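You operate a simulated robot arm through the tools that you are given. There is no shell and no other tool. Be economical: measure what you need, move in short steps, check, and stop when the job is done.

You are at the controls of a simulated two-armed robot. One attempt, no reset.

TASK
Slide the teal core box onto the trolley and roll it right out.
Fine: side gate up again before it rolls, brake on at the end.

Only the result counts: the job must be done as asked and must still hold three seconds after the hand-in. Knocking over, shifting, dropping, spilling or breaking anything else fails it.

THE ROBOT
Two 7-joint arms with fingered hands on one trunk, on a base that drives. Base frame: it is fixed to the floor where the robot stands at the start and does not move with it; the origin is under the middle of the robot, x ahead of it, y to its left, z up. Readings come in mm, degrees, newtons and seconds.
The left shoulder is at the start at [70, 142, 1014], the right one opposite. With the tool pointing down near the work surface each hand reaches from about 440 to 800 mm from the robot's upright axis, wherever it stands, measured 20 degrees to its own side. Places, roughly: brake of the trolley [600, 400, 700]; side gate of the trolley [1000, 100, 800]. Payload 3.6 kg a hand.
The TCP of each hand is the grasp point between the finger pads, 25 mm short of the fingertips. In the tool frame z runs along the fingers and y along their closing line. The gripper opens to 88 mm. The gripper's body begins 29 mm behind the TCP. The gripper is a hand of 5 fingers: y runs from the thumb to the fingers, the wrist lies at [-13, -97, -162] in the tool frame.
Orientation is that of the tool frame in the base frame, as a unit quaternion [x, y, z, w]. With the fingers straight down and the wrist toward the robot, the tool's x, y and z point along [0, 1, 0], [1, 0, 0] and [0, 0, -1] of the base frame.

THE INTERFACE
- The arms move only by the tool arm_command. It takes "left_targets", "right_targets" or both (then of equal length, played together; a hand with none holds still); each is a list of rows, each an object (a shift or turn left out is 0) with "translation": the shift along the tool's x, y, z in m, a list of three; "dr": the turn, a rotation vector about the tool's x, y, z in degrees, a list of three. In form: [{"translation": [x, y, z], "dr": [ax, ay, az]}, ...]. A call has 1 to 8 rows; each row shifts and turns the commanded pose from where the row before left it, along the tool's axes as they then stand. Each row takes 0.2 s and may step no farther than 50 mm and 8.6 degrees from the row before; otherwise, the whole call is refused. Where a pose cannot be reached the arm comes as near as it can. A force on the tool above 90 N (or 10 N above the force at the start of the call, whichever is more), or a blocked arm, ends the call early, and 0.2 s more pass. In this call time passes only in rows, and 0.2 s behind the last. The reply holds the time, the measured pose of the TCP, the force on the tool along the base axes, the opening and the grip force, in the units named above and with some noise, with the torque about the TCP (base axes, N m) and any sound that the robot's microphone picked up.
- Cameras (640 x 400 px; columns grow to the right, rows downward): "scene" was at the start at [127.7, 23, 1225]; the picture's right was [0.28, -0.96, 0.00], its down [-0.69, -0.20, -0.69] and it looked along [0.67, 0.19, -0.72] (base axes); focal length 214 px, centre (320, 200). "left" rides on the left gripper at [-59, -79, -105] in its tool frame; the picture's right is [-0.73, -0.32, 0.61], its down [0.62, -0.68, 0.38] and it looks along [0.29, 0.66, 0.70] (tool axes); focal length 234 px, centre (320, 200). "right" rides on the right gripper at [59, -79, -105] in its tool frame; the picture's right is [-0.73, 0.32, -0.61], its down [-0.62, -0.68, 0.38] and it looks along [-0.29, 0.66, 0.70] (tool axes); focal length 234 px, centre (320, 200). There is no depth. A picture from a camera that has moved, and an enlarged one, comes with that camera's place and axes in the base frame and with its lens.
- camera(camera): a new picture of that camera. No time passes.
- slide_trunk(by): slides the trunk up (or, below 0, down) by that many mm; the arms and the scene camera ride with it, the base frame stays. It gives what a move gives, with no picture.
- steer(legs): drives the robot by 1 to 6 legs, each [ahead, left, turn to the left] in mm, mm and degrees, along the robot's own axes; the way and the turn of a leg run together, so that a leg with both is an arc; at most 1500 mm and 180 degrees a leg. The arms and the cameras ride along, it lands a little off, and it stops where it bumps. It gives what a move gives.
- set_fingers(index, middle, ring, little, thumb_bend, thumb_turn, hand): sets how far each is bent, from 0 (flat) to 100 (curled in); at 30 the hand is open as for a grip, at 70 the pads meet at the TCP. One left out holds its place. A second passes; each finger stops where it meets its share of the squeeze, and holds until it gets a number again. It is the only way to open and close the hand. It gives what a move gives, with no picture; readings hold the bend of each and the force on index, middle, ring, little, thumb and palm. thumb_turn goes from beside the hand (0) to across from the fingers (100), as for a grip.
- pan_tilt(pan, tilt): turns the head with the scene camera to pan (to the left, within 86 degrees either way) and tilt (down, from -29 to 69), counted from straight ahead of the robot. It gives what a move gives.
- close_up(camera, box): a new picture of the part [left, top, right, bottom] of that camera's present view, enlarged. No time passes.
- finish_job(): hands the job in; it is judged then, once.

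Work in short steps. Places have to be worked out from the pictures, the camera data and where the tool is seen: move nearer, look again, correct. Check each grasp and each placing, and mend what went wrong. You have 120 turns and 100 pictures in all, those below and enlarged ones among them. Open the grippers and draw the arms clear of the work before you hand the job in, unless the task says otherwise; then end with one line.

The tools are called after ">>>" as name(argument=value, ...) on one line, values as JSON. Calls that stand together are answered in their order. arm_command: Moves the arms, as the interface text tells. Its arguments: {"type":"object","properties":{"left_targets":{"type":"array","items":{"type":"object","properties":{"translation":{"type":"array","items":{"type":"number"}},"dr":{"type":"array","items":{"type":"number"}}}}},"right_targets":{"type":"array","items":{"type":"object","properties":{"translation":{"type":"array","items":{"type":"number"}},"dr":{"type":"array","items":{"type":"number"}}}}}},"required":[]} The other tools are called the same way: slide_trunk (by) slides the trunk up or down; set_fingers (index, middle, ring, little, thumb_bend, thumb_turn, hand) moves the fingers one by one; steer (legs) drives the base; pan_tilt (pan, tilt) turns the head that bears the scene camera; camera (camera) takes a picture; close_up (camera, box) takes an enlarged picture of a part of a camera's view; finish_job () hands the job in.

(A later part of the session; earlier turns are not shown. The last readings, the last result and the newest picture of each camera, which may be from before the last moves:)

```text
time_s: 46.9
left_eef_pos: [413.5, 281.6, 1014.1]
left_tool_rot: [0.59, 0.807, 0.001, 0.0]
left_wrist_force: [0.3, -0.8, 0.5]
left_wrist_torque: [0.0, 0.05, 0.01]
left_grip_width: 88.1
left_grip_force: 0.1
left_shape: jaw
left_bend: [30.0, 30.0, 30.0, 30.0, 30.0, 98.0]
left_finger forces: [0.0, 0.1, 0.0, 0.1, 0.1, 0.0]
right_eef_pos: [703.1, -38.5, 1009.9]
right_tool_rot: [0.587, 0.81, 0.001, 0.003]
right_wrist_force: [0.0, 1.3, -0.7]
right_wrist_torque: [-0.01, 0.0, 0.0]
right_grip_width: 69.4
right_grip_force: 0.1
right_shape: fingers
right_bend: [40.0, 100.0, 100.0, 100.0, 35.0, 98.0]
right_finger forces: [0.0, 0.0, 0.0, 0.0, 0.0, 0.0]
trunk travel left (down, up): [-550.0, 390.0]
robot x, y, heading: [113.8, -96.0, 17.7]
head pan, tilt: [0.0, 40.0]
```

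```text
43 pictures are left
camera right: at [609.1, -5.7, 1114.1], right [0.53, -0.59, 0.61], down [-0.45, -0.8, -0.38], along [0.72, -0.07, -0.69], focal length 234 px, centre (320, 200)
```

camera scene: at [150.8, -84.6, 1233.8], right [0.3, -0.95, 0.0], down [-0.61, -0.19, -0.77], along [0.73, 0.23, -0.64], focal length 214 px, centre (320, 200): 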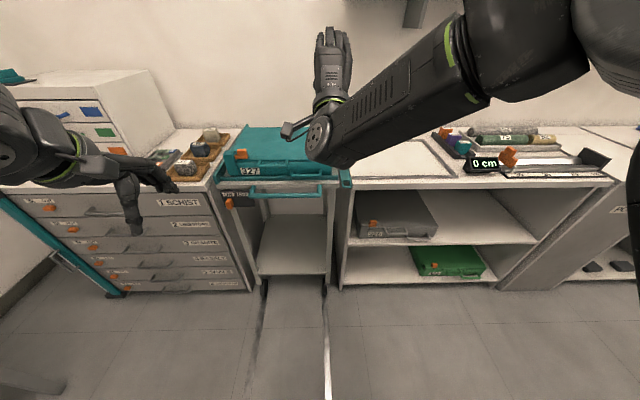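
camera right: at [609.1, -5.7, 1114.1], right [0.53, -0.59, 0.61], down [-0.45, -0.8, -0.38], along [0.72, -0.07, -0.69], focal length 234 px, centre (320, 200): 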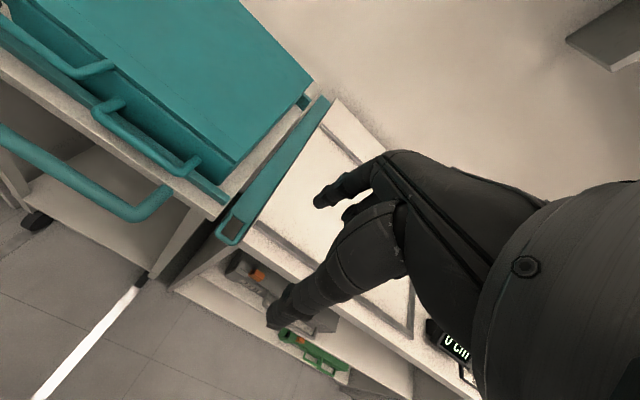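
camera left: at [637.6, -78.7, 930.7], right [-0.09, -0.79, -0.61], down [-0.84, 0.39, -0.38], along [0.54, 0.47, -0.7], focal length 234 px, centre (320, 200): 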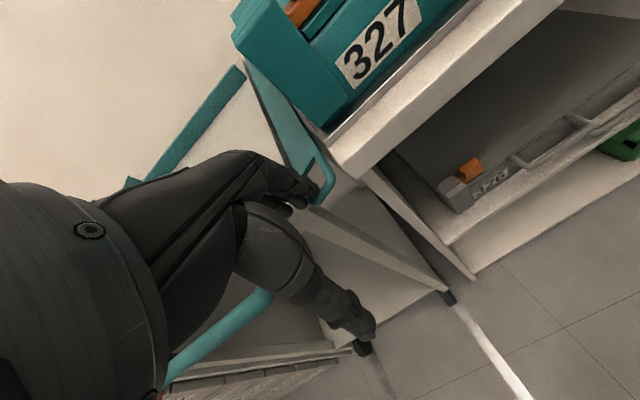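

Hole of the loop is at about (762, 10, 800). I pre-bend the index and hover over the loop's front bar.

>>> set_fingers(hand="right", index=57, thumb_bend=40)

>>> arm_command(right_targets=[{"translation": [0.005, 0.015, 0.035]}, {"translation": [0.005, 0.015, 0.035]}, {"translation": [0.005, 0.01, 0.035]}, {"translation": [0.004, 0.01, 0.035]}])

>>> close_up(camera="right", box=[180, 120, 400, 340])

>>> close_up(camera="scene", box=[290, 140, 410, 230])

```text
time_s: 47.9
left_eef_pos: [411.1, 281.9, 1012.0]
left_tool_rot: [0.59, 0.808, 0.0, 0.001]
left_wrist_force: [0.0, -0.9, 0.7]
left_wrist_torque: [-0.03, -0.01, 0.01]
left_grip_width: 87.8
left_grip_force: 0.0
left_shape: jaw
left_bend: [30.0, 30.0, 30.0, 30.0, 30.0, 98.0]
left_finger forces: [0.1, 0.0, 0.1, 0.0, 0.1, 0.1]
right_eef_pos: [702.8, -39.3, 1009.9]
right_tool_rot: [0.588, 0.809, 0.0, 0.002]
right_wrist_force: [0.7, 0.7, 0.5]
right_wrist_torque: [0.0, 0.0, -0.06]
right_grip_width: 46.4
right_grip_force: 0.1
right_shape: fingers
right_bend: [56.0, 100.0, 100.0, 100.0, 40.0, 98.0]
right_finger forces: [0.1, 0.0, 0.0, 0.0, 0.0, 0.0]
trunk travel left (down, up): [-550.0, 390.0]
robot x, y, heading: [111.5, -94.1, 17.7]
head pan, tilt: [0.0, 40.0]
```

```text
time_s: 48.9
left_eef_pos: [413.4, 281.1, 1012.7]
left_tool_rot: [0.589, 0.808, 0.0, 0.0]
left_wrist_force: [0.3, -0.1, -0.1]
left_wrist_torque: [-0.03, 0.03, -0.02]
left_grip_width: 87.7
left_grip_force: 0.1
left_shape: jaw
left_bend: [30.0, 30.0, 30.0, 30.0, 30.0, 98.0]
left_finger forces: [0.0, 0.0, 0.1, 0.0, 0.1, 0.0]
right_eef_pos: [746.5, -3.9, 869.1]
right_tool_rot: [0.588, 0.809, 0.0, 0.002]
right_wrist_force: [0.3, -0.4, 0.0]
right_wrist_torque: [0.02, 0.02, 0.01]
right_grip_width: 46.1
right_grip_force: 0.1
right_shape: fingers
right_bend: [56.0, 100.0, 100.0, 100.0, 40.0, 98.0]
right_finger forces: [0.1, 0.1, 0.0, 0.1, 0.0, 0.1]
trunk travel left (down, up): [-550.0, 390.0]
robot x, y, heading: [114.7, -98.2, 17.6]
head pan, tilt: [0.0, 40.0]
```

```text
1.82 times, centred on (290, 230) of right
camera zoom: at [651.1, 28.6, 973.6], right [0.53, -0.59, 0.61], down [-0.45, -0.8, -0.38], along [0.72, -0.07, -0.69], focal length 426 px, centre (374, 146)
```

zoom: 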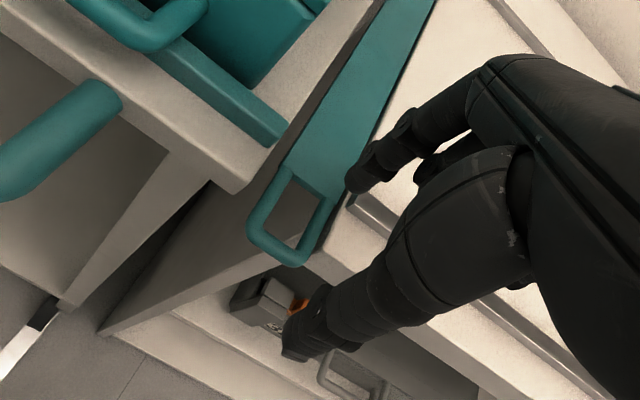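

```text
4.44 times, centred on (350, 185) of scene
camera zoom: at [244.0, -55.2, 1233.8], right [0.3, -0.95, 0.0], down [-0.61, -0.19, -0.77], along [0.73, 0.23, -0.64], focal length 953 px, centre (187, 267)
```

zoom: 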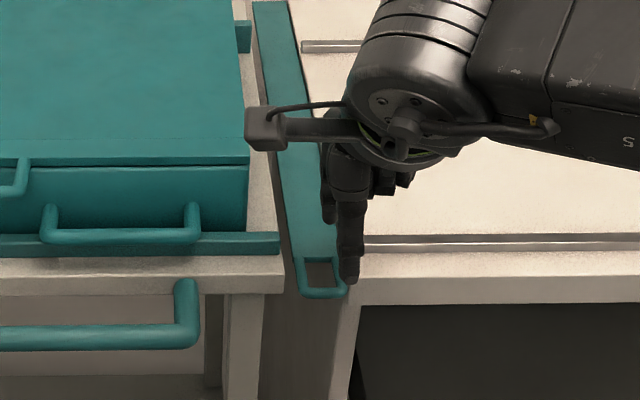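

Index tip is estimated right above the loop's hole. I adjust by 4 mm and lower the index through it.

>>> arm_command(right_targets=[{"translation": [0.004, -0.002, 0.02]}, {"translation": [0, 0, 0.015]}, {"translation": [0, 0, 0.01]}, {"translation": [0, 0, 0.01]}])

>>> close_up(camera="right", box=[200, 120, 400, 300])

>>> close_up(camera="scene", box=[310, 160, 390, 220])

```text
time_s: 49.9
left_eef_pos: [412.3, 281.3, 1011.8]
left_tool_rot: [0.59, 0.808, 0.0, 0.001]
left_wrist_force: [0.1, -0.4, 0.4]
left_wrist_torque: [-0.03, 0.0, 0.0]
left_grip_width: 88.2
left_grip_force: 0.1
left_shape: jaw
left_bend: [30.0, 30.0, 30.0, 30.0, 30.0, 98.0]
left_finger forces: [0.0, 0.0, 0.0, 0.0, 0.1, 0.1]
right_eef_pos: [741.2, -1.1, 815.1]
right_tool_rot: [0.588, 0.809, 0.001, 0.003]
right_wrist_force: [0.0, 0.1, -0.4]
right_wrist_torque: [0.02, 0.01, 0.01]
right_grip_width: 46.2
right_grip_force: 0.0
right_shape: fingers
right_bend: [56.0, 100.0, 100.0, 100.0, 40.0, 98.0]
right_finger forces: [0.0, 0.1, 0.0, 0.0, 0.0, 0.0]
trunk travel left (down, up): [-550.0, 390.0]
robot x, y, heading: [116.1, -94.6, 17.7]
head pan, tilt: [0.0, 40.0]
```

```text
2.22 times, centred on (300, 210) of right
camera zoom: at [647.1, 31.1, 919.1], right [0.53, -0.59, 0.61], down [-0.45, -0.8, -0.38], along [0.72, -0.07, -0.69], focal length 520 px, centre (364, 178)
```

zoom: 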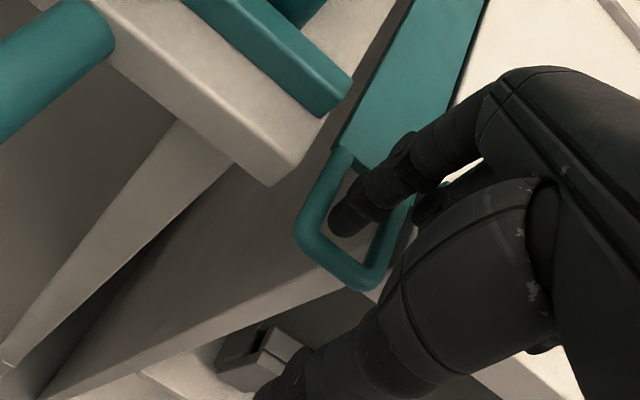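

```text
6.67 times, centred on (350, 190) of scene
camera zoom: at [243.4, -55.5, 1233.8], right [0.3, -0.95, 0.0], down [-0.61, -0.19, -0.77], along [0.73, 0.23, -0.64], focal length 1430 px, centre (120, 267)
```

zoom: 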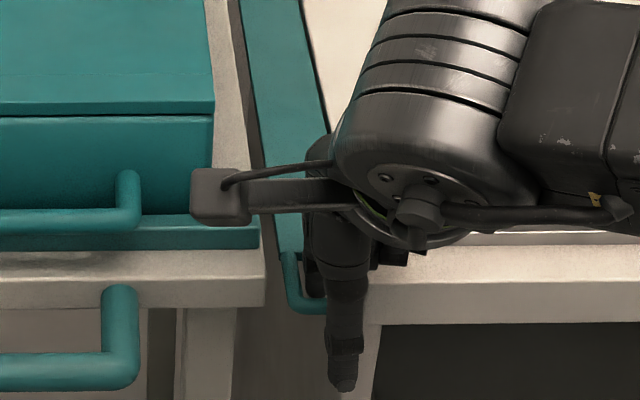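

The index tip is entering the loop. I go down 12 mm more and pinch.

>>> arm_command(right_targets=[{"translation": [0, 0, 0.006]}, {"translation": [0, 0, 0.006]}])

>>> set_fingers(hand="right", index=72, thumb_bend=72)

>>> close_up(camera="right", box=[200, 120, 400, 300])

```text
time_s: 50.5
left_eef_pos: [412.1, 280.1, 1013.5]
left_tool_rot: [0.59, 0.807, 0.0, 0.0]
left_wrist_force: [-0.9, -0.2, 0.9]
left_wrist_torque: [-0.01, -0.01, -0.02]
left_grip_width: 87.8
left_grip_force: 0.0
left_shape: jaw
left_bend: [30.0, 30.0, 30.0, 30.0, 30.0, 98.0]
left_finger forces: [0.0, 0.0, 0.0, 0.0, 0.1, 0.0]
right_eef_pos: [741.2, -1.2, 803.6]
right_tool_rot: [0.588, 0.809, 0.001, 0.003]
right_wrist_force: [0.1, 0.5, -0.6]
right_wrist_torque: [0.0, -0.02, 0.01]
right_grip_width: 46.3
right_grip_force: 0.0
right_shape: fingers
right_bend: [56.0, 100.0, 100.0, 100.0, 40.0, 98.0]
right_finger forces: [0.0, 0.0, 0.1, 0.0, 0.0, 0.0]
trunk travel left (down, up): [-550.0, 390.0]
robot x, y, heading: [113.4, -100.3, 17.7]
head pan, tilt: [0.0, 40.0]
```

```text
time_s: 51.5
left_eef_pos: [412.5, 281.5, 1011.7]
left_tool_rot: [0.59, 0.808, -0.002, -0.001]
left_wrist_force: [0.1, -0.5, -0.8]
left_wrist_torque: [0.01, 0.0, 0.02]
left_grip_width: 87.6
left_grip_force: 0.1
left_shape: jaw
left_bend: [30.0, 30.0, 30.0, 30.0, 30.0, 98.0]
left_finger forces: [0.1, 0.0, 0.0, 0.0, 0.1, 0.0]
right_eef_pos: [741.3, -2.3, 803.0]
right_tool_rot: [0.587, 0.809, 0.0, 0.003]
right_wrist_force: [2.4, 1.5, -1.5]
right_wrist_torque: [0.0, 0.0, 0.03]
right_grip_width: 0.0
right_grip_force: 1.3
right_shape: fingers
right_bend: [71.0, 100.0, 100.0, 100.0, 71.0, 98.0]
right_finger forces: [3.6, 0.0, 0.0, 0.0, 0.0, 0.0]
trunk travel left (down, up): [-550.0, 390.0]
robot x, y, heading: [114.4, -96.4, 17.7]
head pan, tilt: [0.0, 40.0]
```

```text
2.22 times, centred on (300, 210) of right
camera zoom: at [648.5, 31.2, 907.2], right [0.53, -0.59, 0.61], down [-0.45, -0.8, -0.38], along [0.72, -0.07, -0.69], focal length 520 px, centre (364, 178)
```

zoom: 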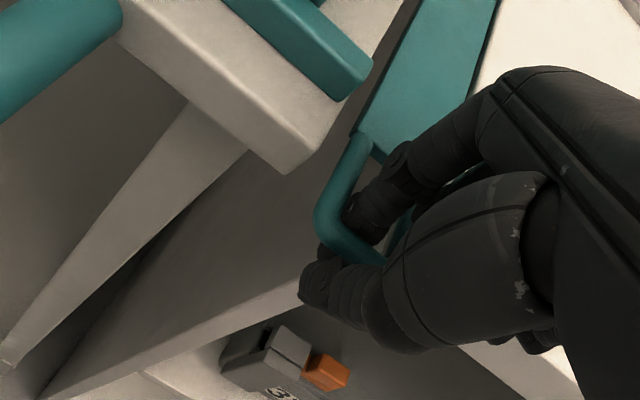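

The front bar is enclosed between index and thumb. I lift along the gate's arc to roughly half-way.

>>> arm_command(right_targets=[{"translation": [0.001, 0, -0.007]}, {"translation": [0.003, 0, -0.007]}, {"translation": [0.004, 0, -0.006]}, {"translation": [0.005, 0, -0.005]}])

>>> close_up(camera="right", box=[200, 120, 400, 300])

>>> close_up(camera="scene", box=[310, 120, 390, 220])

```text
time_s: 52.5
left_eef_pos: [412.5, 282.3, 1012.5]
left_tool_rot: [0.59, 0.807, 0.0, 0.0]
left_wrist_force: [0.5, -0.2, 0.0]
left_wrist_torque: [0.01, -0.01, 0.01]
left_grip_width: 88.2
left_grip_force: 0.1
left_shape: jaw
left_bend: [30.0, 30.0, 30.0, 30.0, 30.0, 98.0]
left_finger forces: [0.0, 0.0, 0.0, 0.0, 0.0, 0.1]
right_eef_pos: [737.6, 10.8, 828.2]
right_tool_rot: [0.588, 0.809, 0.001, 0.004]
right_wrist_force: [0.0, 0.2, 0.5]
right_wrist_torque: [-0.03, 0.0, 0.01]
right_grip_width: 0.0
right_grip_force: 0.1
right_shape: fingers
right_bend: [72.0, 100.0, 100.0, 100.0, 71.0, 97.0]
right_finger forces: [0.1, 0.0, 0.0, 0.1, 0.0, 0.0]
trunk travel left (down, up): [-550.0, 390.0]
robot x, y, heading: [112.3, -98.5, 17.3]
head pan, tilt: [0.0, 40.0]
```

```text
2.22 times, centred on (300, 210) of right
camera zoom: at [643.8, 43.3, 931.9], right [0.53, -0.59, 0.61], down [-0.45, -0.8, -0.38], along [0.72, -0.07, -0.69], focal length 520 px, centre (364, 178)
```

zoom: 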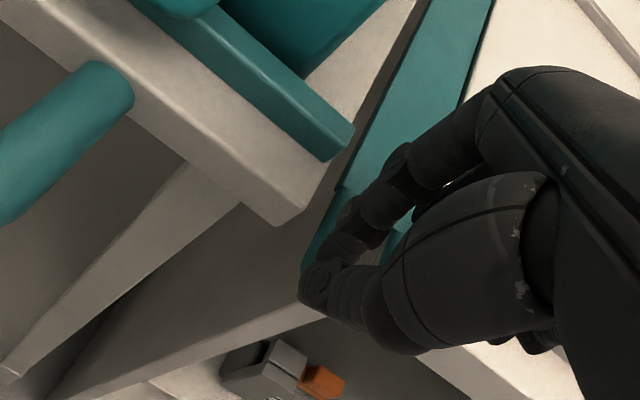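

```text
4.00 times, centred on (350, 170) of scene
camera zoom: at [243.4, -55.2, 1233.8], right [0.3, -0.95, 0.0], down [-0.61, -0.19, -0.77], along [0.73, 0.23, -0.64], focal length 858 px, centre (200, 320)
```

zoom: 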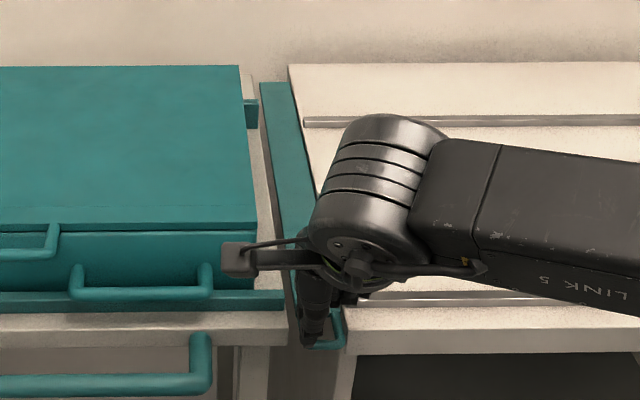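

The bar slipped out. I'll redo it about 8 mm deeper and curl the index more strongly so it hooks under the bar.

>>> set_fingers(hand="right", index=56, thumb_bend=40)

>>> arm_command(right_targets=[{"translation": [-0.011, 0, 0.0]}, {"translation": [0, 0, 0.013]}, {"translation": [0, 0, 0.01]}, {"translation": [0, 0, 0.01]}])

>>> set_fingers(hand="right", index=90, thumb_bend=80)

>>> close_up(camera="right", box=[200, 120, 400, 300])

```text
time_s: 53.5
left_eef_pos: [412.1, 280.4, 1013.7]
left_tool_rot: [0.59, 0.807, 0.0, 0.0]
left_wrist_force: [0.2, -0.5, 0.2]
left_wrist_torque: [0.0, 0.0, 0.03]
left_grip_width: 88.0
left_grip_force: 0.1
left_shape: jaw
left_bend: [30.0, 30.0, 30.0, 30.0, 30.0, 98.0]
left_finger forces: [0.0, 0.1, 0.0, 0.0, 0.0, 0.0]
right_eef_pos: [738.4, 8.5, 828.0]
right_tool_rot: [0.588, 0.809, 0.0, 0.002]
right_wrist_force: [0.2, 0.9, 0.4]
right_wrist_torque: [-0.01, 0.0, -0.04]
right_grip_width: 45.4
right_grip_force: 0.2
right_shape: fingers
right_bend: [56.0, 100.0, 100.0, 100.0, 40.0, 98.0]
right_finger forces: [0.0, 0.0, 0.1, 0.0, 0.1, 0.1]
trunk travel left (down, up): [-550.0, 390.0]
robot x, y, heading: [112.7, -95.9, 17.5]
head pan, tilt: [0.0, 40.0]
```

```text
time_s: 54.5
left_eef_pos: [411.9, 280.8, 1012.6]
left_tool_rot: [0.59, 0.808, -0.001, 0.001]
left_wrist_force: [0.1, -0.1, -0.2]
left_wrist_torque: [0.01, 0.0, 0.02]
left_grip_width: 88.2
left_grip_force: 0.1
left_shape: jaw
left_bend: [30.0, 30.0, 30.0, 30.0, 30.0, 98.0]
left_finger forces: [0.0, 0.0, 0.1, 0.0, 0.0, 0.0]
right_eef_pos: [742.3, 0.3, 797.0]
right_tool_rot: [0.589, 0.808, 0.0, 0.002]
right_wrist_force: [0.6, -1.5, 1.1]
right_wrist_torque: [0.02, 0.0, -0.04]
right_grip_width: 45.3
right_grip_force: 0.5
right_shape: fingers
right_bend: [56.0, 100.0, 100.0, 100.0, 40.0, 98.0]
right_finger forces: [1.1, 0.1, 0.1, 0.0, 0.1, 0.0]
trunk travel left (down, up): [-550.0, 390.0]
robot x, y, heading: [115.6, -98.1, 17.7]
head pan, tilt: [0.0, 40.0]
```

```text
time_s: 55.5
left_eef_pos: [412.8, 279.5, 1012.1]
left_tool_rot: [0.59, 0.807, 0.0, -0.002]
left_wrist_force: [0.8, -0.2, -0.1]
left_wrist_torque: [0.0, 0.02, 0.03]
left_grip_width: 87.6
left_grip_force: 0.0
left_shape: jaw
left_bend: [30.0, 30.0, 30.0, 30.0, 30.0, 98.0]
left_finger forces: [0.0, 0.0, 0.0, 0.1, 0.0, 0.0]
right_eef_pos: [742.0, -0.0, 795.2]
right_tool_rot: [0.588, 0.809, 0.0, 0.002]
right_wrist_force: [-0.8, -2.4, -8.3]
right_wrist_torque: [-0.06, 0.01, -0.04]
right_grip_width: 0.0
right_grip_force: 9.7
right_shape: fingers
right_bend: [79.0, 100.0, 100.0, 100.0, 71.0, 97.0]
right_finger forces: [19.1, 0.2, 0.0, 0.0, 0.0, 0.0]
trunk travel left (down, up): [-550.0, 390.0]
robot x, y, heading: [114.3, -98.6, 17.6]
head pan, tilt: [0.0, 40.0]
```

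```text
2.22 times, centred on (300, 210) of right
camera zoom: at [648.5, 32.4, 899.7], right [0.53, -0.59, 0.61], down [-0.45, -0.8, -0.38], along [0.72, -0.08, -0.69], focal length 520 px, centre (364, 178)
```

zoom: 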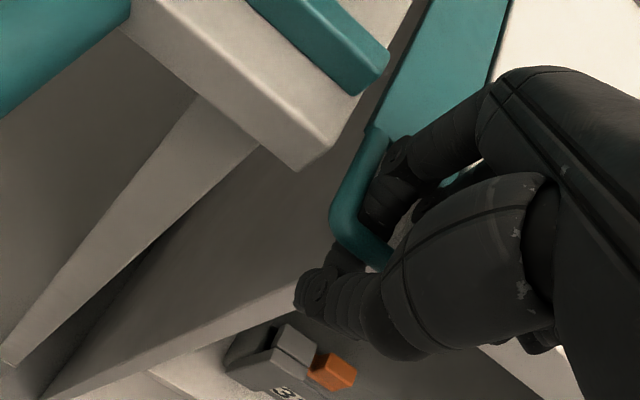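

The index is now hooked under the bar with 19 N on it. I lift along the arc.

>>> arm_command(right_targets=[{"translation": [0.0, 0, -0.008]}, {"translation": [0.002, 0, -0.007]}, {"translation": [0.004, 0, -0.006]}, {"translation": [0.005, 0, -0.006]}])

>>> close_up(camera="right", box=[200, 120, 400, 300])

>>> close_up(camera="scene", box=[310, 120, 390, 220])

```text
time_s: 56.5
left_eef_pos: [419.0, 279.7, 1011.8]
left_tool_rot: [0.591, 0.807, -0.001, -0.002]
left_wrist_force: [0.1, 0.0, 1.1]
left_wrist_torque: [0.03, 0.04, -0.03]
left_grip_width: 87.7
left_grip_force: 0.0
left_shape: jaw
left_bend: [30.0, 30.0, 30.0, 30.0, 30.0, 98.0]
left_finger forces: [0.1, 0.0, 0.0, 0.0, 0.1, 0.0]
right_eef_pos: [741.6, 6.6, 817.0]
right_tool_rot: [0.589, 0.808, -0.004, 0.0]
right_wrist_force: [5.4, -12.4, -34.0]
right_wrist_torque: [-0.73, -0.21, 0.3]
right_grip_width: 0.0
right_grip_force: 33.7
right_shape: fingers
right_bend: [76.0, 100.0, 100.0, 100.0, 72.0, 98.0]
right_finger forces: [58.4, 0.0, 0.0, 0.2, 9.5, 0.0]
trunk travel left (down, up): [-550.0, 390.0]
robot x, y, heading: [112.6, -99.6, 17.6]
head pan, tilt: [0.0, 40.0]
```

```text
2.22 times, centred on (300, 210) of right
camera zoom: at [648.5, 39.8, 922.1], right [0.53, -0.59, 0.61], down [-0.46, -0.8, -0.38], along [0.71, -0.08, -0.7], focal length 520 px, centre (364, 178)
```

zoom: 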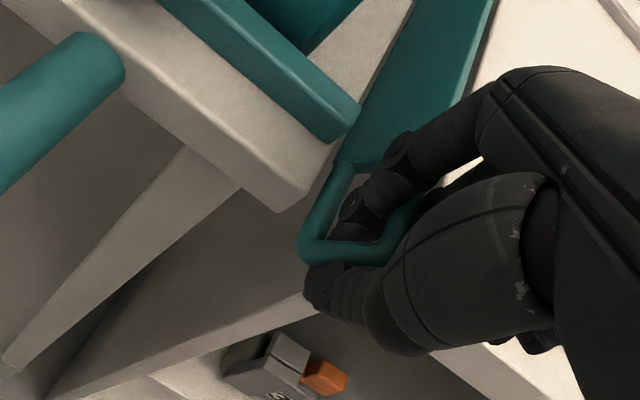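

```text
4.00 times, centred on (350, 170) of scene
camera zoom: at [249.9, -57.6, 1232.7], right [0.3, -0.95, 0.0], down [-0.62, -0.19, -0.76], along [0.73, 0.23, -0.65], focal length 858 px, centre (200, 320)
```

zoom: 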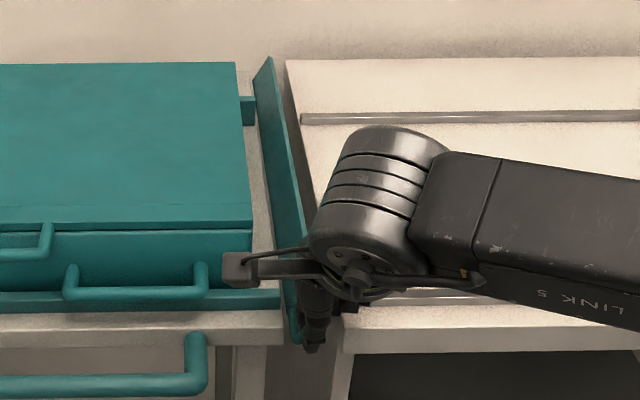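

The gate is lifting, now at about 40°. I continue mostly leftward.

>>> arm_command(right_targets=[{"translation": [0.006, 0, -0.003]}, {"translation": [0.006, 0, -0.003]}, {"translation": [0.006, 0, -0.002]}])

>>> close_up(camera="right", box=[200, 120, 400, 300])

>>> close_up(camera="scene", box=[310, 120, 390, 220])

```text
time_s: 57.3
left_eef_pos: [422.6, 271.6, 1012.9]
left_tool_rot: [0.592, 0.806, 0.001, -0.007]
left_wrist_force: [0.1, 0.8, 1.1]
left_wrist_torque: [-0.06, 0.01, -0.02]
left_grip_width: 87.7
left_grip_force: 0.1
left_shape: jaw
left_bend: [30.0, 30.0, 30.0, 30.0, 30.0, 98.0]
left_finger forces: [0.0, 0.1, 0.0, 0.0, 0.0, 0.0]
right_eef_pos: [741.4, 12.5, 819.7]
right_tool_rot: [0.594, 0.805, -0.008, 0.001]
right_wrist_force: [16.6, -60.6, -48.7]
right_wrist_torque: [-2.24, -0.25, 0.41]
right_grip_width: 0.1
right_grip_force: 76.6
right_shape: fingers
right_bend: [76.0, 100.0, 100.0, 100.0, 71.0, 100.0]
right_finger forces: [140.6, 0.3, 0.1, 0.1, 11.5, 0.1]
trunk travel left (down, up): [-550.0, 390.0]
robot x, y, heading: [115.5, -96.9, 17.8]
head pan, tilt: [0.0, 40.0]
```

```text
2.22 times, centred on (300, 210) of right
camera zoom: at [649.8, 46.9, 925.3], right [0.53, -0.59, 0.61], down [-0.47, -0.8, -0.37], along [0.71, -0.09, -0.7], focal length 520 px, centre (364, 178)
```

zoom: 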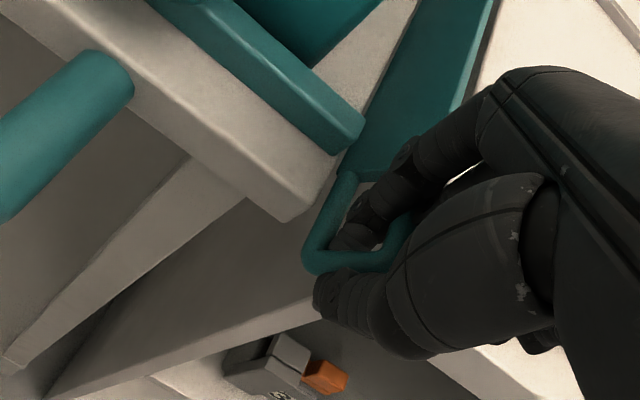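

```text
4.00 times, centred on (350, 170) of scene
camera zoom: at [254.9, -66.2, 1232.5], right [0.3, -0.95, -0.01], down [-0.62, -0.19, -0.76], along [0.72, 0.23, -0.65], focal length 858 px, centre (200, 320)
```

zoom: 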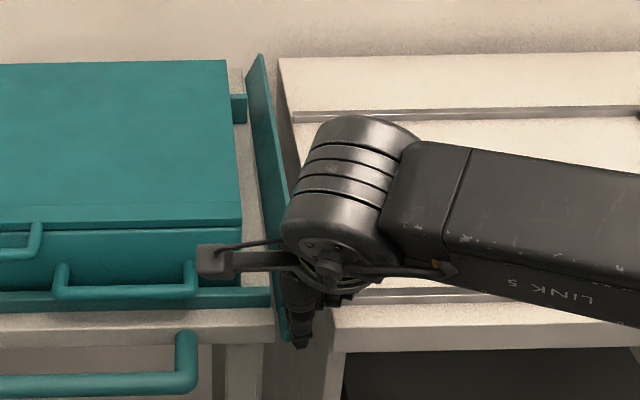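

The finger is jamming in the tilted loop at 60 N. I ease off, unhook the index and withdraw upward; the friction hinge should hold the gate.

>>> arm_command(right_targets=[{"translation": [-0.007, 0, 0.002]}, {"translation": [-0.006, 0, 0.002]}])

>>> set_fingers(hand="right", index=55, thumb_bend=40)

>>> arm_command(right_targets=[{"translation": [-0.004, 0, -0.01]}, {"translation": [-0.005, 0, -0.015]}, {"translation": [-0.01, 0, -0.02]}, {"translation": [-0.02, 0, -0.02]}])

>>> camera(camera="right")

```text
time_s: 57.9
left_eef_pos: [419.3, 277.7, 1012.3]
left_tool_rot: [0.59, 0.807, 0.0, -0.005]
left_wrist_force: [-0.5, 0.1, 1.6]
left_wrist_torque: [0.0, -0.01, 0.03]
left_grip_width: 87.8
left_grip_force: 0.0
left_shape: jaw
left_bend: [30.0, 30.0, 30.0, 30.0, 30.0, 98.0]
left_finger forces: [0.0, 0.0, 0.0, 0.0, 0.0, 0.0]
right_eef_pos: [741.3, 10.8, 819.2]
right_tool_rot: [0.589, 0.808, -0.004, -0.001]
right_wrist_force: [14.2, -34.4, -38.6]
right_wrist_torque: [-1.43, -0.25, 0.23]
right_grip_width: 0.0
right_grip_force: 52.5
right_shape: fingers
right_bend: [76.0, 100.0, 100.0, 100.0, 72.0, 100.0]
right_finger forces: [94.6, 0.1, 0.0, 0.1, 9.8, 0.0]
trunk travel left (down, up): [-550.0, 390.0]
robot x, y, heading: [110.8, -99.0, 17.5]
head pan, tilt: [0.0, 40.0]
```

```text
time_s: 58.9
left_eef_pos: [410.6, 281.0, 1012.8]
left_tool_rot: [0.59, 0.807, 0.001, 0.001]
left_wrist_force: [-0.4, -0.3, 0.5]
left_wrist_torque: [0.02, 0.0, -0.01]
left_grip_width: 87.7
left_grip_force: 0.1
left_shape: jaw
left_bend: [30.0, 30.0, 30.0, 30.0, 30.0, 98.0]
left_finger forces: [0.1, 0.0, 0.0, 0.0, 0.0, 0.0]
right_eef_pos: [735.8, 15.5, 828.1]
right_tool_rot: [0.587, 0.809, 0.002, 0.004]
right_wrist_force: [-0.7, 1.6, 8.1]
right_wrist_torque: [0.15, -0.22, 0.03]
right_grip_width: 47.4
right_grip_force: 4.1
right_shape: fingers
right_bend: [54.0, 100.0, 100.0, 100.0, 40.0, 98.0]
right_finger forces: [8.0, 0.1, 0.0, 0.0, 0.1, 0.0]
trunk travel left (down, up): [-550.0, 390.0]
robot x, y, heading: [115.6, -97.7, 17.4]
head pan, tilt: [0.0, 40.0]
```

```text
time_s: 59.9
left_eef_pos: [411.3, 279.8, 1014.1]
left_tool_rot: [0.59, 0.807, 0.001, 0.0]
left_wrist_force: [0.3, -0.8, 0.7]
left_wrist_torque: [0.01, 0.02, 0.01]
left_grip_width: 87.8
left_grip_force: 0.1
left_shape: jaw
left_bend: [30.0, 30.0, 30.0, 30.0, 30.0, 98.0]
left_finger forces: [0.1, 0.0, 0.0, 0.0, 0.0, 0.0]
right_eef_pos: [748.8, -23.6, 891.7]
right_tool_rot: [0.588, 0.809, 0.001, 0.004]
right_wrist_force: [-1.0, -0.4, -0.3]
right_wrist_torque: [0.0, 0.0, 0.0]
right_grip_width: 46.9
right_grip_force: 0.0
right_shape: fingers
right_bend: [55.0, 100.0, 100.0, 100.0, 40.0, 98.0]
right_finger forces: [0.0, 0.0, 0.1, 0.0, 0.1, 0.0]
trunk travel left (down, up): [-550.0, 390.0]
robot x, y, heading: [113.5, -95.4, 17.7]
head pan, tilt: [0.0, 40.0]
```

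```text
30 pictures are left
camera right: at [653.7, 9.8, 996.6], right [0.53, -0.59, 0.61], down [-0.45, -0.8, -0.38], along [0.72, -0.07, -0.69], focal length 234 px, centre (320, 200)
```

right: 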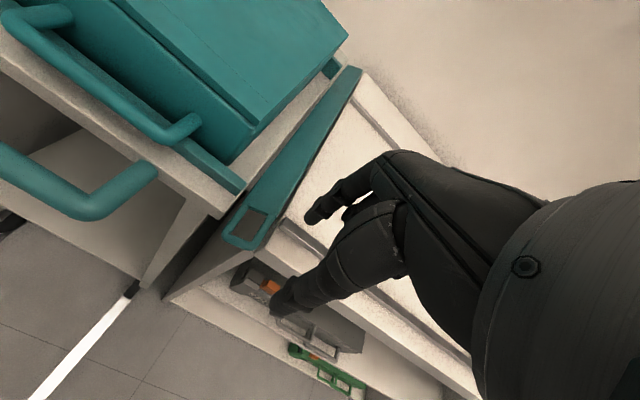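

Gate is holding about 40° up. I move to its right side, lower the index tip just above counter level and push left on its underside.

>>> arm_command(right_targets=[{"translation": [-0.027, 0.011, 0]}, {"translation": [0, 0, 0.03]}, {"translation": [0, 0, 0.03]}, {"translation": [0.012, 0, 0]}, {"translation": [0.012, 0, 0]}, {"translation": [0.01, 0, 0]}, {"translation": [0.008, 0, 0]}])

>>> close_up(camera="right", box=[180, 60, 400, 260])

```text
time_s: 61.5
left_eef_pos: [411.2, 279.5, 1015.1]
left_tool_rot: [0.591, 0.807, 0.001, 0.0]
left_wrist_force: [0.4, -0.2, 0.2]
left_wrist_torque: [0.05, -0.02, -0.04]
left_grip_width: 88.0
left_grip_force: 0.1
left_shape: jaw
left_bend: [30.0, 30.0, 30.0, 30.0, 30.0, 98.0]
left_finger forces: [0.0, 0.0, 0.1, 0.0, 0.0, 0.1]
right_eef_pos: [754.8, -7.7, 833.6]
right_tool_rot: [0.59, 0.808, 0.001, 0.003]
right_wrist_force: [3.1, -12.0, 9.6]
right_wrist_torque: [-0.06, -0.28, -0.26]
right_grip_width: 46.9
right_grip_force: 7.0
right_shape: fingers
right_bend: [55.0, 100.0, 100.0, 100.0, 40.0, 98.0]
right_finger forces: [12.8, 0.0, 0.1, 0.0, 0.0, 0.1]
trunk travel left (down, up): [-550.0, 390.0]
robot x, y, heading: [117.6, -98.8, 17.9]
head pan, tilt: [0.0, 40.0]
```

```text
2.00 times, centred on (290, 160) of right
camera zoom: at [660.0, 25.2, 937.1], right [0.52, -0.59, 0.61], down [-0.46, -0.8, -0.39], along [0.72, -0.08, -0.69], focal length 468 px, centre (380, 280)
```

zoom: 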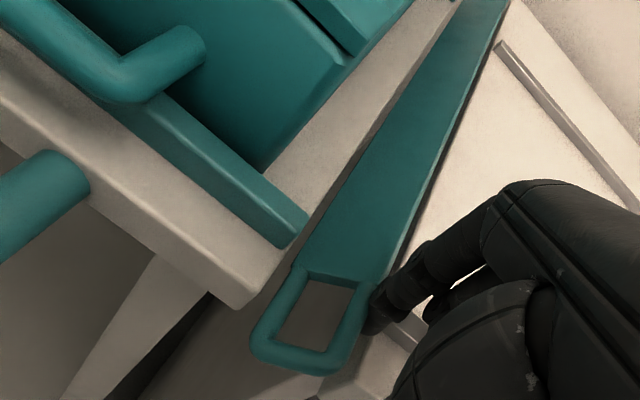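

The fingertip is at the edge height and would press it down. I back off, move in front of the counter, go lower and push again on the loop from beneath/right.

>>> arm_command(right_targets=[{"translation": [-0.022, 0, -0.004]}, {"translation": [0, -0.022, 0.0]}, {"translation": [0, 0, 0.024]}, {"translation": [0.01, 0, 0]}, {"translation": [0.008, 0, 0]}])

>>> close_up(camera="right", box=[180, 60, 400, 260])

```text
time_s: 62.7
left_eef_pos: [410.9, 279.2, 1014.1]
left_tool_rot: [0.591, 0.807, 0.001, -0.001]
left_wrist_force: [0.7, 0.1, 0.3]
left_wrist_torque: [-0.03, 0.0, 0.02]
left_grip_width: 88.1
left_grip_force: 0.1
left_shape: jaw
left_bend: [30.0, 30.0, 30.0, 30.0, 30.0, 98.0]
left_finger forces: [0.0, 0.0, 0.1, 0.1, 0.0, 0.0]
right_eef_pos: [734.0, -17.1, 810.5]
right_tool_rot: [0.588, 0.809, 0.002, 0.004]
right_wrist_force: [0.4, -4.4, 3.9]
right_wrist_torque: [0.08, -0.09, -0.1]
right_grip_width: 45.4
right_grip_force: 2.5
right_shape: fingers
right_bend: [56.0, 100.0, 100.0, 100.0, 40.0, 98.0]
right_finger forces: [4.9, 0.0, 0.0, 0.0, 0.0, 0.0]
trunk travel left (down, up): [-550.0, 390.0]
robot x, y, heading: [113.3, -97.4, 17.9]
head pan, tilt: [0.0, 40.0]
```

```text
2.00 times, centred on (290, 160) of right
camera zoom: at [640.2, 15.9, 914.7], right [0.53, -0.59, 0.61], down [-0.45, -0.8, -0.39], along [0.72, -0.08, -0.69], focal length 468 px, centre (380, 280)
```

zoom: 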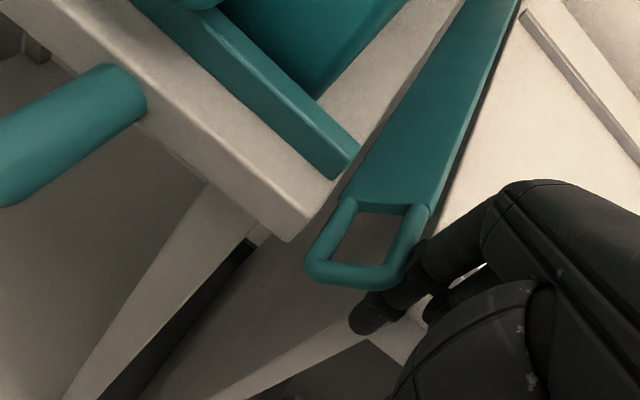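

The finger shaft now rests against the loop's outer side with its tip below. I push left and up together.

>>> arm_command(right_targets=[{"translation": [0.006, 0, -0.004]}, {"translation": [0.006, 0, -0.005]}, {"translation": [0.006, 0, -0.005]}, {"translation": [0.006, 0, -0.003]}])

>>> close_up(camera="right", box=[180, 60, 400, 260])

```text
time_s: 63.7
left_eef_pos: [413.0, 279.4, 1012.6]
left_tool_rot: [0.59, 0.807, 0.0, -0.001]
left_wrist_force: [-0.7, -0.7, 0.5]
left_wrist_torque: [0.0, -0.05, 0.0]
left_grip_width: 87.8
left_grip_force: 0.0
left_shape: jaw
left_bend: [30.0, 30.0, 30.0, 30.0, 30.0, 98.0]
left_finger forces: [0.0, 0.1, 0.0, 0.0, 0.1, 0.0]
right_eef_pos: [727.3, 5.5, 827.8]
right_tool_rot: [0.589, 0.808, -0.001, 0.002]
right_wrist_force: [1.7, -8.0, -4.2]
right_wrist_torque: [-0.09, 0.09, -0.2]
right_grip_width: 45.5
right_grip_force: 4.3
right_shape: fingers
right_bend: [56.0, 100.0, 100.0, 100.0, 40.0, 98.0]
right_finger forces: [8.4, 0.1, 0.0, 0.0, 0.0, 0.0]
trunk travel left (down, up): [-550.0, 390.0]
robot x, y, heading: [110.5, -98.6, 17.7]
head pan, tilt: [0.0, 40.0]
```

```text
2.00 times, centred on (290, 160) of right
camera zoom: at [634.4, 39.0, 931.3], right [0.53, -0.59, 0.61], down [-0.46, -0.8, -0.38], along [0.72, -0.08, -0.69], focal length 468 px, centre (380, 280)
```

zoom: 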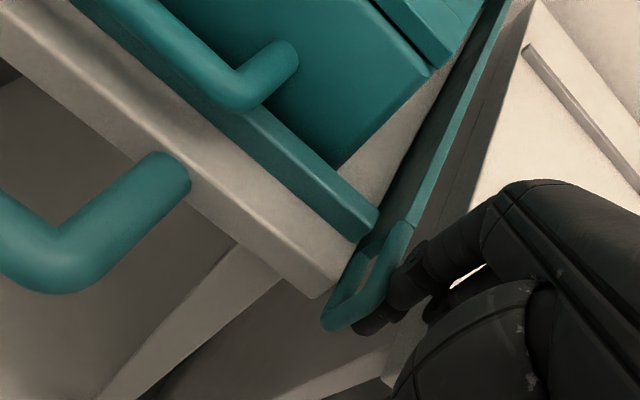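

It works: the gate is nearly upright. I push left a bit more until it stops.

>>> arm_command(right_targets=[{"translation": [0.006, 0, 0]}, {"translation": [0.006, 0, 0]}, {"translation": [0.005, 0, 0]}])

>>> close_up(camera="right", box=[180, 60, 400, 260])

```text
time_s: 64.5
left_eef_pos: [414.8, 272.0, 1014.9]
left_tool_rot: [0.591, 0.807, 0.002, -0.004]
left_wrist_force: [-0.5, -0.3, -0.3]
left_wrist_torque: [0.01, -0.04, -0.01]
left_grip_width: 88.0
left_grip_force: 0.1
left_shape: jaw
left_bend: [30.0, 30.0, 30.0, 30.0, 30.0, 98.0]
left_finger forces: [0.1, 0.0, 0.1, 0.1, 0.0, 0.1]
right_eef_pos: [725.2, 11.4, 826.8]
right_tool_rot: [0.592, 0.806, 0.002, -0.001]
right_wrist_force: [10.1, -50.2, -0.9]
right_wrist_torque: [-0.21, -0.04, -1.31]
right_grip_width: 47.5
right_grip_force: 25.6
right_shape: fingers
right_bend: [54.0, 100.0, 100.0, 100.0, 40.0, 98.0]
right_finger forces: [50.4, 0.0, 0.0, 0.1, 0.1, 0.0]
trunk travel left (down, up): [-550.0, 390.0]
robot x, y, heading: [114.0, -93.4, 17.5]
head pan, tilt: [0.0, 40.0]
```

```text
2.00 times, centred on (290, 160) of right
camera zoom: at [632.1, 45.8, 931.9], right [0.52, -0.6, 0.61], down [-0.46, -0.8, -0.39], along [0.72, -0.08, -0.69], focal length 468 px, centre (380, 280)
```

zoom: 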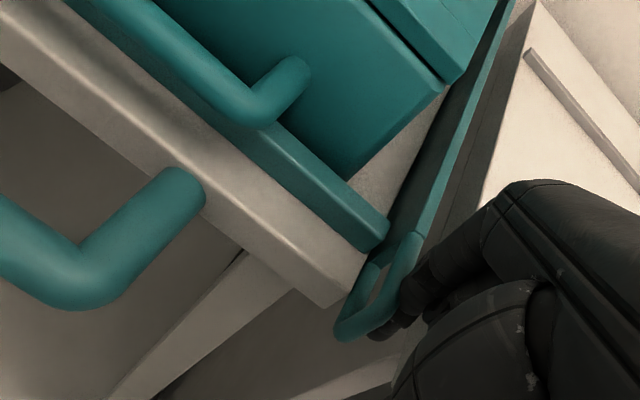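

A hard stop at 50 N means the gate is upright. I back away and check.

>>> arm_command(right_targets=[{"translation": [-0.02, 0, 0]}, {"translation": [-0.03, 0, -0.01]}, {"translation": [-0.02, -0.03, -0.03]}, {"translation": [0, -0.04, -0.03]}, {"translation": [0, -0.04, -0.03]}, {"translation": [0, -0.04, -0.03]}])

>>> close_up(camera="scene", box=[180, 110, 380, 260])

```text
time_s: 65.9
left_eef_pos: [410.5, 280.6, 1013.1]
left_tool_rot: [0.589, 0.808, 0.001, 0.0]
left_wrist_force: [0.6, 0.4, 0.5]
left_wrist_torque: [0.02, 0.01, -0.01]
left_grip_width: 87.9
left_grip_force: 0.0
left_shape: jaw
left_bend: [30.0, 30.0, 30.0, 30.0, 30.0, 98.0]
left_finger forces: [0.0, 0.1, 0.1, 0.0, 0.0, 0.1]
right_eef_pos: [597.7, -88.2, 956.3]
right_tool_rot: [0.588, 0.809, 0.001, 0.003]
right_wrist_force: [-0.2, 0.5, 0.4]
right_wrist_torque: [-0.01, 0.0, 0.0]
right_grip_width: 46.8
right_grip_force: 0.1
right_shape: fingers
right_bend: [55.0, 100.0, 100.0, 100.0, 40.0, 98.0]
right_finger forces: [0.0, 0.0, 0.0, 0.0, 0.1, 0.0]
trunk travel left (down, up): [-550.0, 390.0]
robot x, y, heading: [113.0, -97.7, 17.7]
head pan, tilt: [0.0, 40.0]
```

```text
2.67 times, centred on (280, 185) of scene
camera zoom: at [241.4, -55.6, 1234.0], right [0.3, -0.95, 0.0], down [-0.61, -0.19, -0.77], along [0.73, 0.23, -0.64], focal length 572 px, centre (427, 240)
```

zoom: 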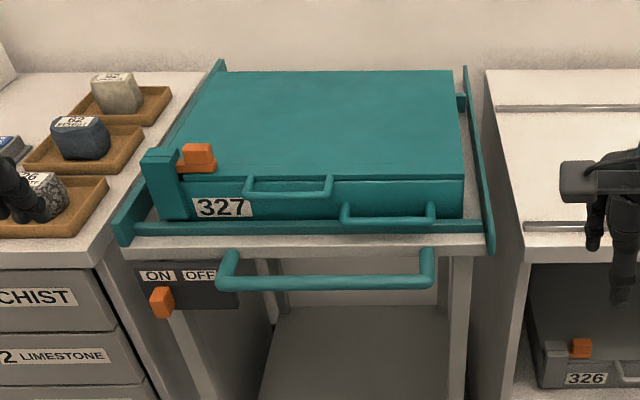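

Gate is upright and the box is enclosed. Now the brake: the orange knob is at about (605, 397, 731). I shape the left hand to a pointing index and hover left-front of the knob.

>>> set_fingers(hand="left", index=32, middle=100, ring=100, little=100)

>>> arm_command(left_targets=[{"translation": [0.016, 0.029, 0.027]}, {"translation": [0.016, 0.029, 0.027]}, {"translation": [0.016, 0.029, 0.027]}, {"translation": [0.016, 0.029, 0.027]}, {"translation": [0.016, 0.029, 0.027]}, {"translation": [0.016, 0.028, 0.028]}])

>>> camera(camera="left")

```text
time_s: 66.9
left_eef_pos: [412.0, 282.0, 1012.5]
left_tool_rot: [0.59, 0.807, 0.0, 0.0]
left_wrist_force: [-0.9, 0.0, 0.2]
left_wrist_torque: [0.03, 0.01, -0.03]
left_grip_width: 82.8
left_grip_force: 0.1
left_shape: fingers
left_bend: [32.0, 100.0, 100.0, 100.0, 30.0, 98.0]
left_finger forces: [0.0, 0.1, 0.0, 0.0, 0.0, 0.0]
right_eef_pos: [601.6, -88.7, 957.1]
right_tool_rot: [0.588, 0.809, 0.0, 0.003]
right_wrist_force: [0.6, 1.0, -0.2]
right_wrist_torque: [0.0, 0.05, 0.0]
right_grip_width: 47.0
right_grip_force: 0.0
right_shape: fingers
right_bend: [55.0, 100.0, 100.0, 100.0, 40.0, 98.0]
right_finger forces: [0.0, 0.0, 0.0, 0.1, 0.0, 0.0]
trunk travel left (down, up): [-550.0, 390.0]
robot x, y, heading: [113.8, -94.7, 17.5]
head pan, tilt: [0.0, 40.0]
```

```text
time_s: 68.3
left_eef_pos: [546.3, 424.6, 851.7]
left_tool_rot: [0.59, 0.807, 0.0, 0.0]
left_wrist_force: [0.8, 0.3, -0.2]
left_wrist_torque: [0.02, -0.04, -0.04]
left_grip_width: 83.0
left_grip_force: 0.1
left_shape: fingers
left_bend: [32.0, 100.0, 100.0, 100.0, 30.0, 98.0]
left_finger forces: [0.0, 0.0, 0.1, 0.1, 0.1, 0.0]
right_eef_pos: [601.2, -88.0, 954.8]
right_tool_rot: [0.587, 0.809, 0.0, 0.003]
right_wrist_force: [-0.7, -0.8, 0.4]
right_wrist_torque: [0.01, -0.03, 0.0]
right_grip_width: 46.9
right_grip_force: 0.1
right_shape: fingers
right_bend: [55.0, 100.0, 100.0, 100.0, 40.0, 98.0]
right_finger forces: [0.0, 0.1, 0.0, 0.0, 0.0, 0.0]
trunk travel left (down, up): [-550.0, 390.0]
robot x, y, heading: [111.8, -95.1, 17.6]
head pan, tilt: [0.0, 40.0]
```

```text
24 pictures are left
camera left: at [489.0, 345.3, 956.9], right [-0.09, -0.79, -0.61], down [-0.84, 0.39, -0.38], along [0.54, 0.48, -0.7], focal length 234 px, centre (320, 200)
```

left: 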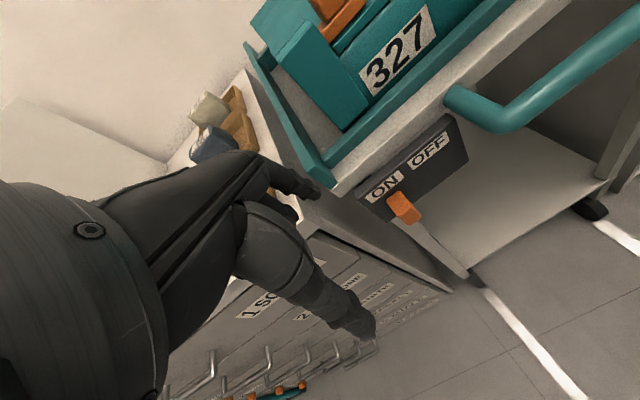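

Knob location confirmed. I lower the index to knob height on its left, then push right gently.

>>> arm_command(left_targets=[{"translation": [0, 0, 0.04]}, {"translation": [0, 0, 0.04]}, {"translation": [0, 0, 0.036]}, {"translation": [-0.012, 0, 0]}, {"translation": [-0.012, 0, 0]}])

>>> camera(camera="left")

```text
time_s: 69.5
left_eef_pos: [554.4, 402.0, 733.3]
left_tool_rot: [0.59, 0.807, 0.0, 0.0]
left_wrist_force: [0.2, -0.3, -0.6]
left_wrist_torque: [-0.05, 0.01, 0.02]
left_grip_width: 82.8
left_grip_force: 0.1
left_shape: fingers
left_bend: [32.0, 100.0, 100.0, 100.0, 30.0, 98.0]
left_finger forces: [0.0, 0.0, 0.2, 0.0, 0.0, 0.0]
right_eef_pos: [601.7, -89.0, 956.6]
right_tool_rot: [0.587, 0.809, -0.001, 0.003]
right_wrist_force: [0.5, 0.2, 1.0]
right_wrist_torque: [0.01, 0.01, 0.04]
right_grip_width: 47.2
right_grip_force: 0.1
right_shape: fingers
right_bend: [55.0, 100.0, 100.0, 100.0, 40.0, 98.0]
right_finger forces: [0.0, 0.0, 0.1, 0.0, 0.0, 0.1]
trunk travel left (down, up): [-550.0, 390.0]
robot x, y, heading: [114.9, -94.8, 17.5]
head pan, tilt: [0.0, 40.0]
```

```text
23 pictures are left
camera left: at [496.7, 323.4, 839.8], right [-0.09, -0.79, -0.61], down [-0.84, 0.39, -0.38], along [0.54, 0.48, -0.7], focal length 234 px, centre (320, 200)
```

left: 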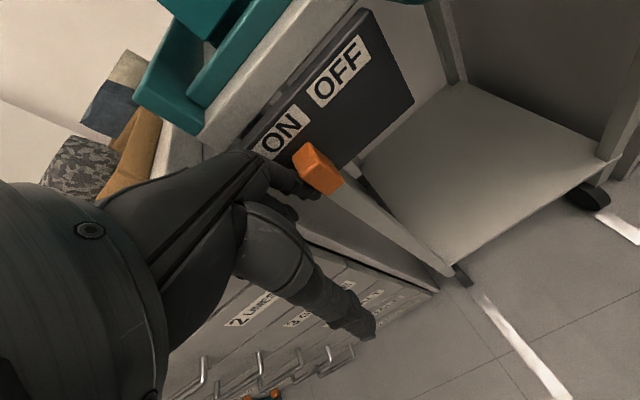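

The index is right beside the knob. I push it right toward OFF.

>>> arm_command(left_targets=[{"translation": [-0.012, 0, 0]}, {"translation": [-0.012, 0, 0]}, {"translation": [-0.012, 0, 0]}, {"translation": [-0.01, 0, 0]}])

>>> camera(camera="left")

```text
time_s: 70.5
left_eef_pos: [569.6, 357.8, 734.0]
left_tool_rot: [0.59, 0.807, 0.0, 0.0]
left_wrist_force: [-1.0, 0.4, -0.4]
left_wrist_torque: [0.0, -0.02, 0.03]
left_grip_width: 82.3
left_grip_force: 0.3
left_shape: fingers
left_bend: [32.0, 100.0, 100.0, 100.0, 30.0, 98.0]
left_finger forces: [0.8, 0.0, 0.0, 0.0, 0.1, 0.0]
right_eef_pos: [600.5, -90.2, 955.4]
right_tool_rot: [0.588, 0.809, 0.001, 0.002]
right_wrist_force: [-0.6, 0.4, -0.2]
right_wrist_torque: [-0.02, 0.0, -0.01]
right_grip_width: 47.0
right_grip_force: 0.1
right_shape: fingers
right_bend: [55.0, 100.0, 100.0, 100.0, 40.0, 98.0]
right_finger forces: [0.0, 0.1, 0.1, 0.0, 0.1, 0.0]
trunk travel left (down, up): [-550.0, 390.0]
robot x, y, heading: [114.0, -100.5, 17.4]
head pan, tilt: [0.0, 40.0]
```

```text
22 pictures are left
camera left: at [510.9, 279.4, 839.9], right [-0.09, -0.79, -0.61], down [-0.84, 0.39, -0.38], along [0.54, 0.48, -0.7], focal length 234 px, centre (320, 200)
```

left: 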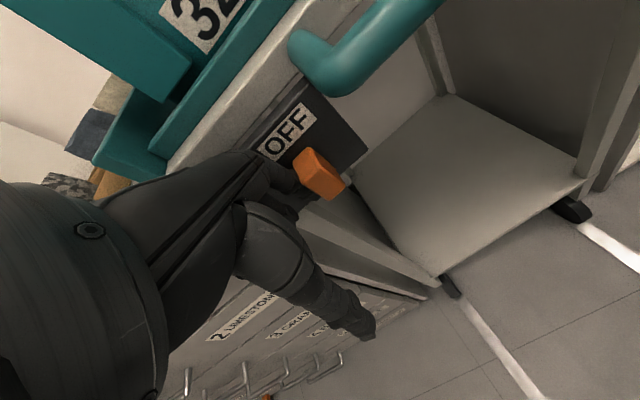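

The knob is now under OFF. I nudge a few millimetres more to feel the end stop.

>>> arm_command(left_targets=[{"translation": [-0.004, 0, 0]}, {"translation": [-0.004, 0, 0]}])

```text
time_s: 71.1
left_eef_pos: [570.7, 352.0, 733.6]
left_tool_rot: [0.59, 0.808, -0.001, 0.0]
left_wrist_force: [-1.8, 4.3, 2.1]
left_wrist_torque: [-0.06, -0.09, 0.21]
left_grip_width: 82.6
left_grip_force: 2.2
left_shape: fingers
left_bend: [32.0, 100.0, 100.0, 100.0, 30.0, 98.0]
left_finger forces: [4.6, 0.1, 0.1, 0.0, 0.1, 0.0]
right_eef_pos: [599.4, -88.0, 956.6]
right_tool_rot: [0.588, 0.809, 0.0, 0.003]
right_wrist_force: [-0.1, -0.2, 0.5]
right_wrist_torque: [0.01, -0.01, -0.04]
right_grip_width: 46.9
right_grip_force: 0.0
right_shape: fingers
right_bend: [55.0, 100.0, 100.0, 100.0, 40.0, 98.0]
right_finger forces: [0.0, 0.0, 0.0, 0.0, 0.0, 0.0]
trunk travel left (down, up): [-550.0, 390.0]
robot x, y, heading: [112.0, -95.3, 17.5]
head pan, tilt: [0.0, 40.0]
```

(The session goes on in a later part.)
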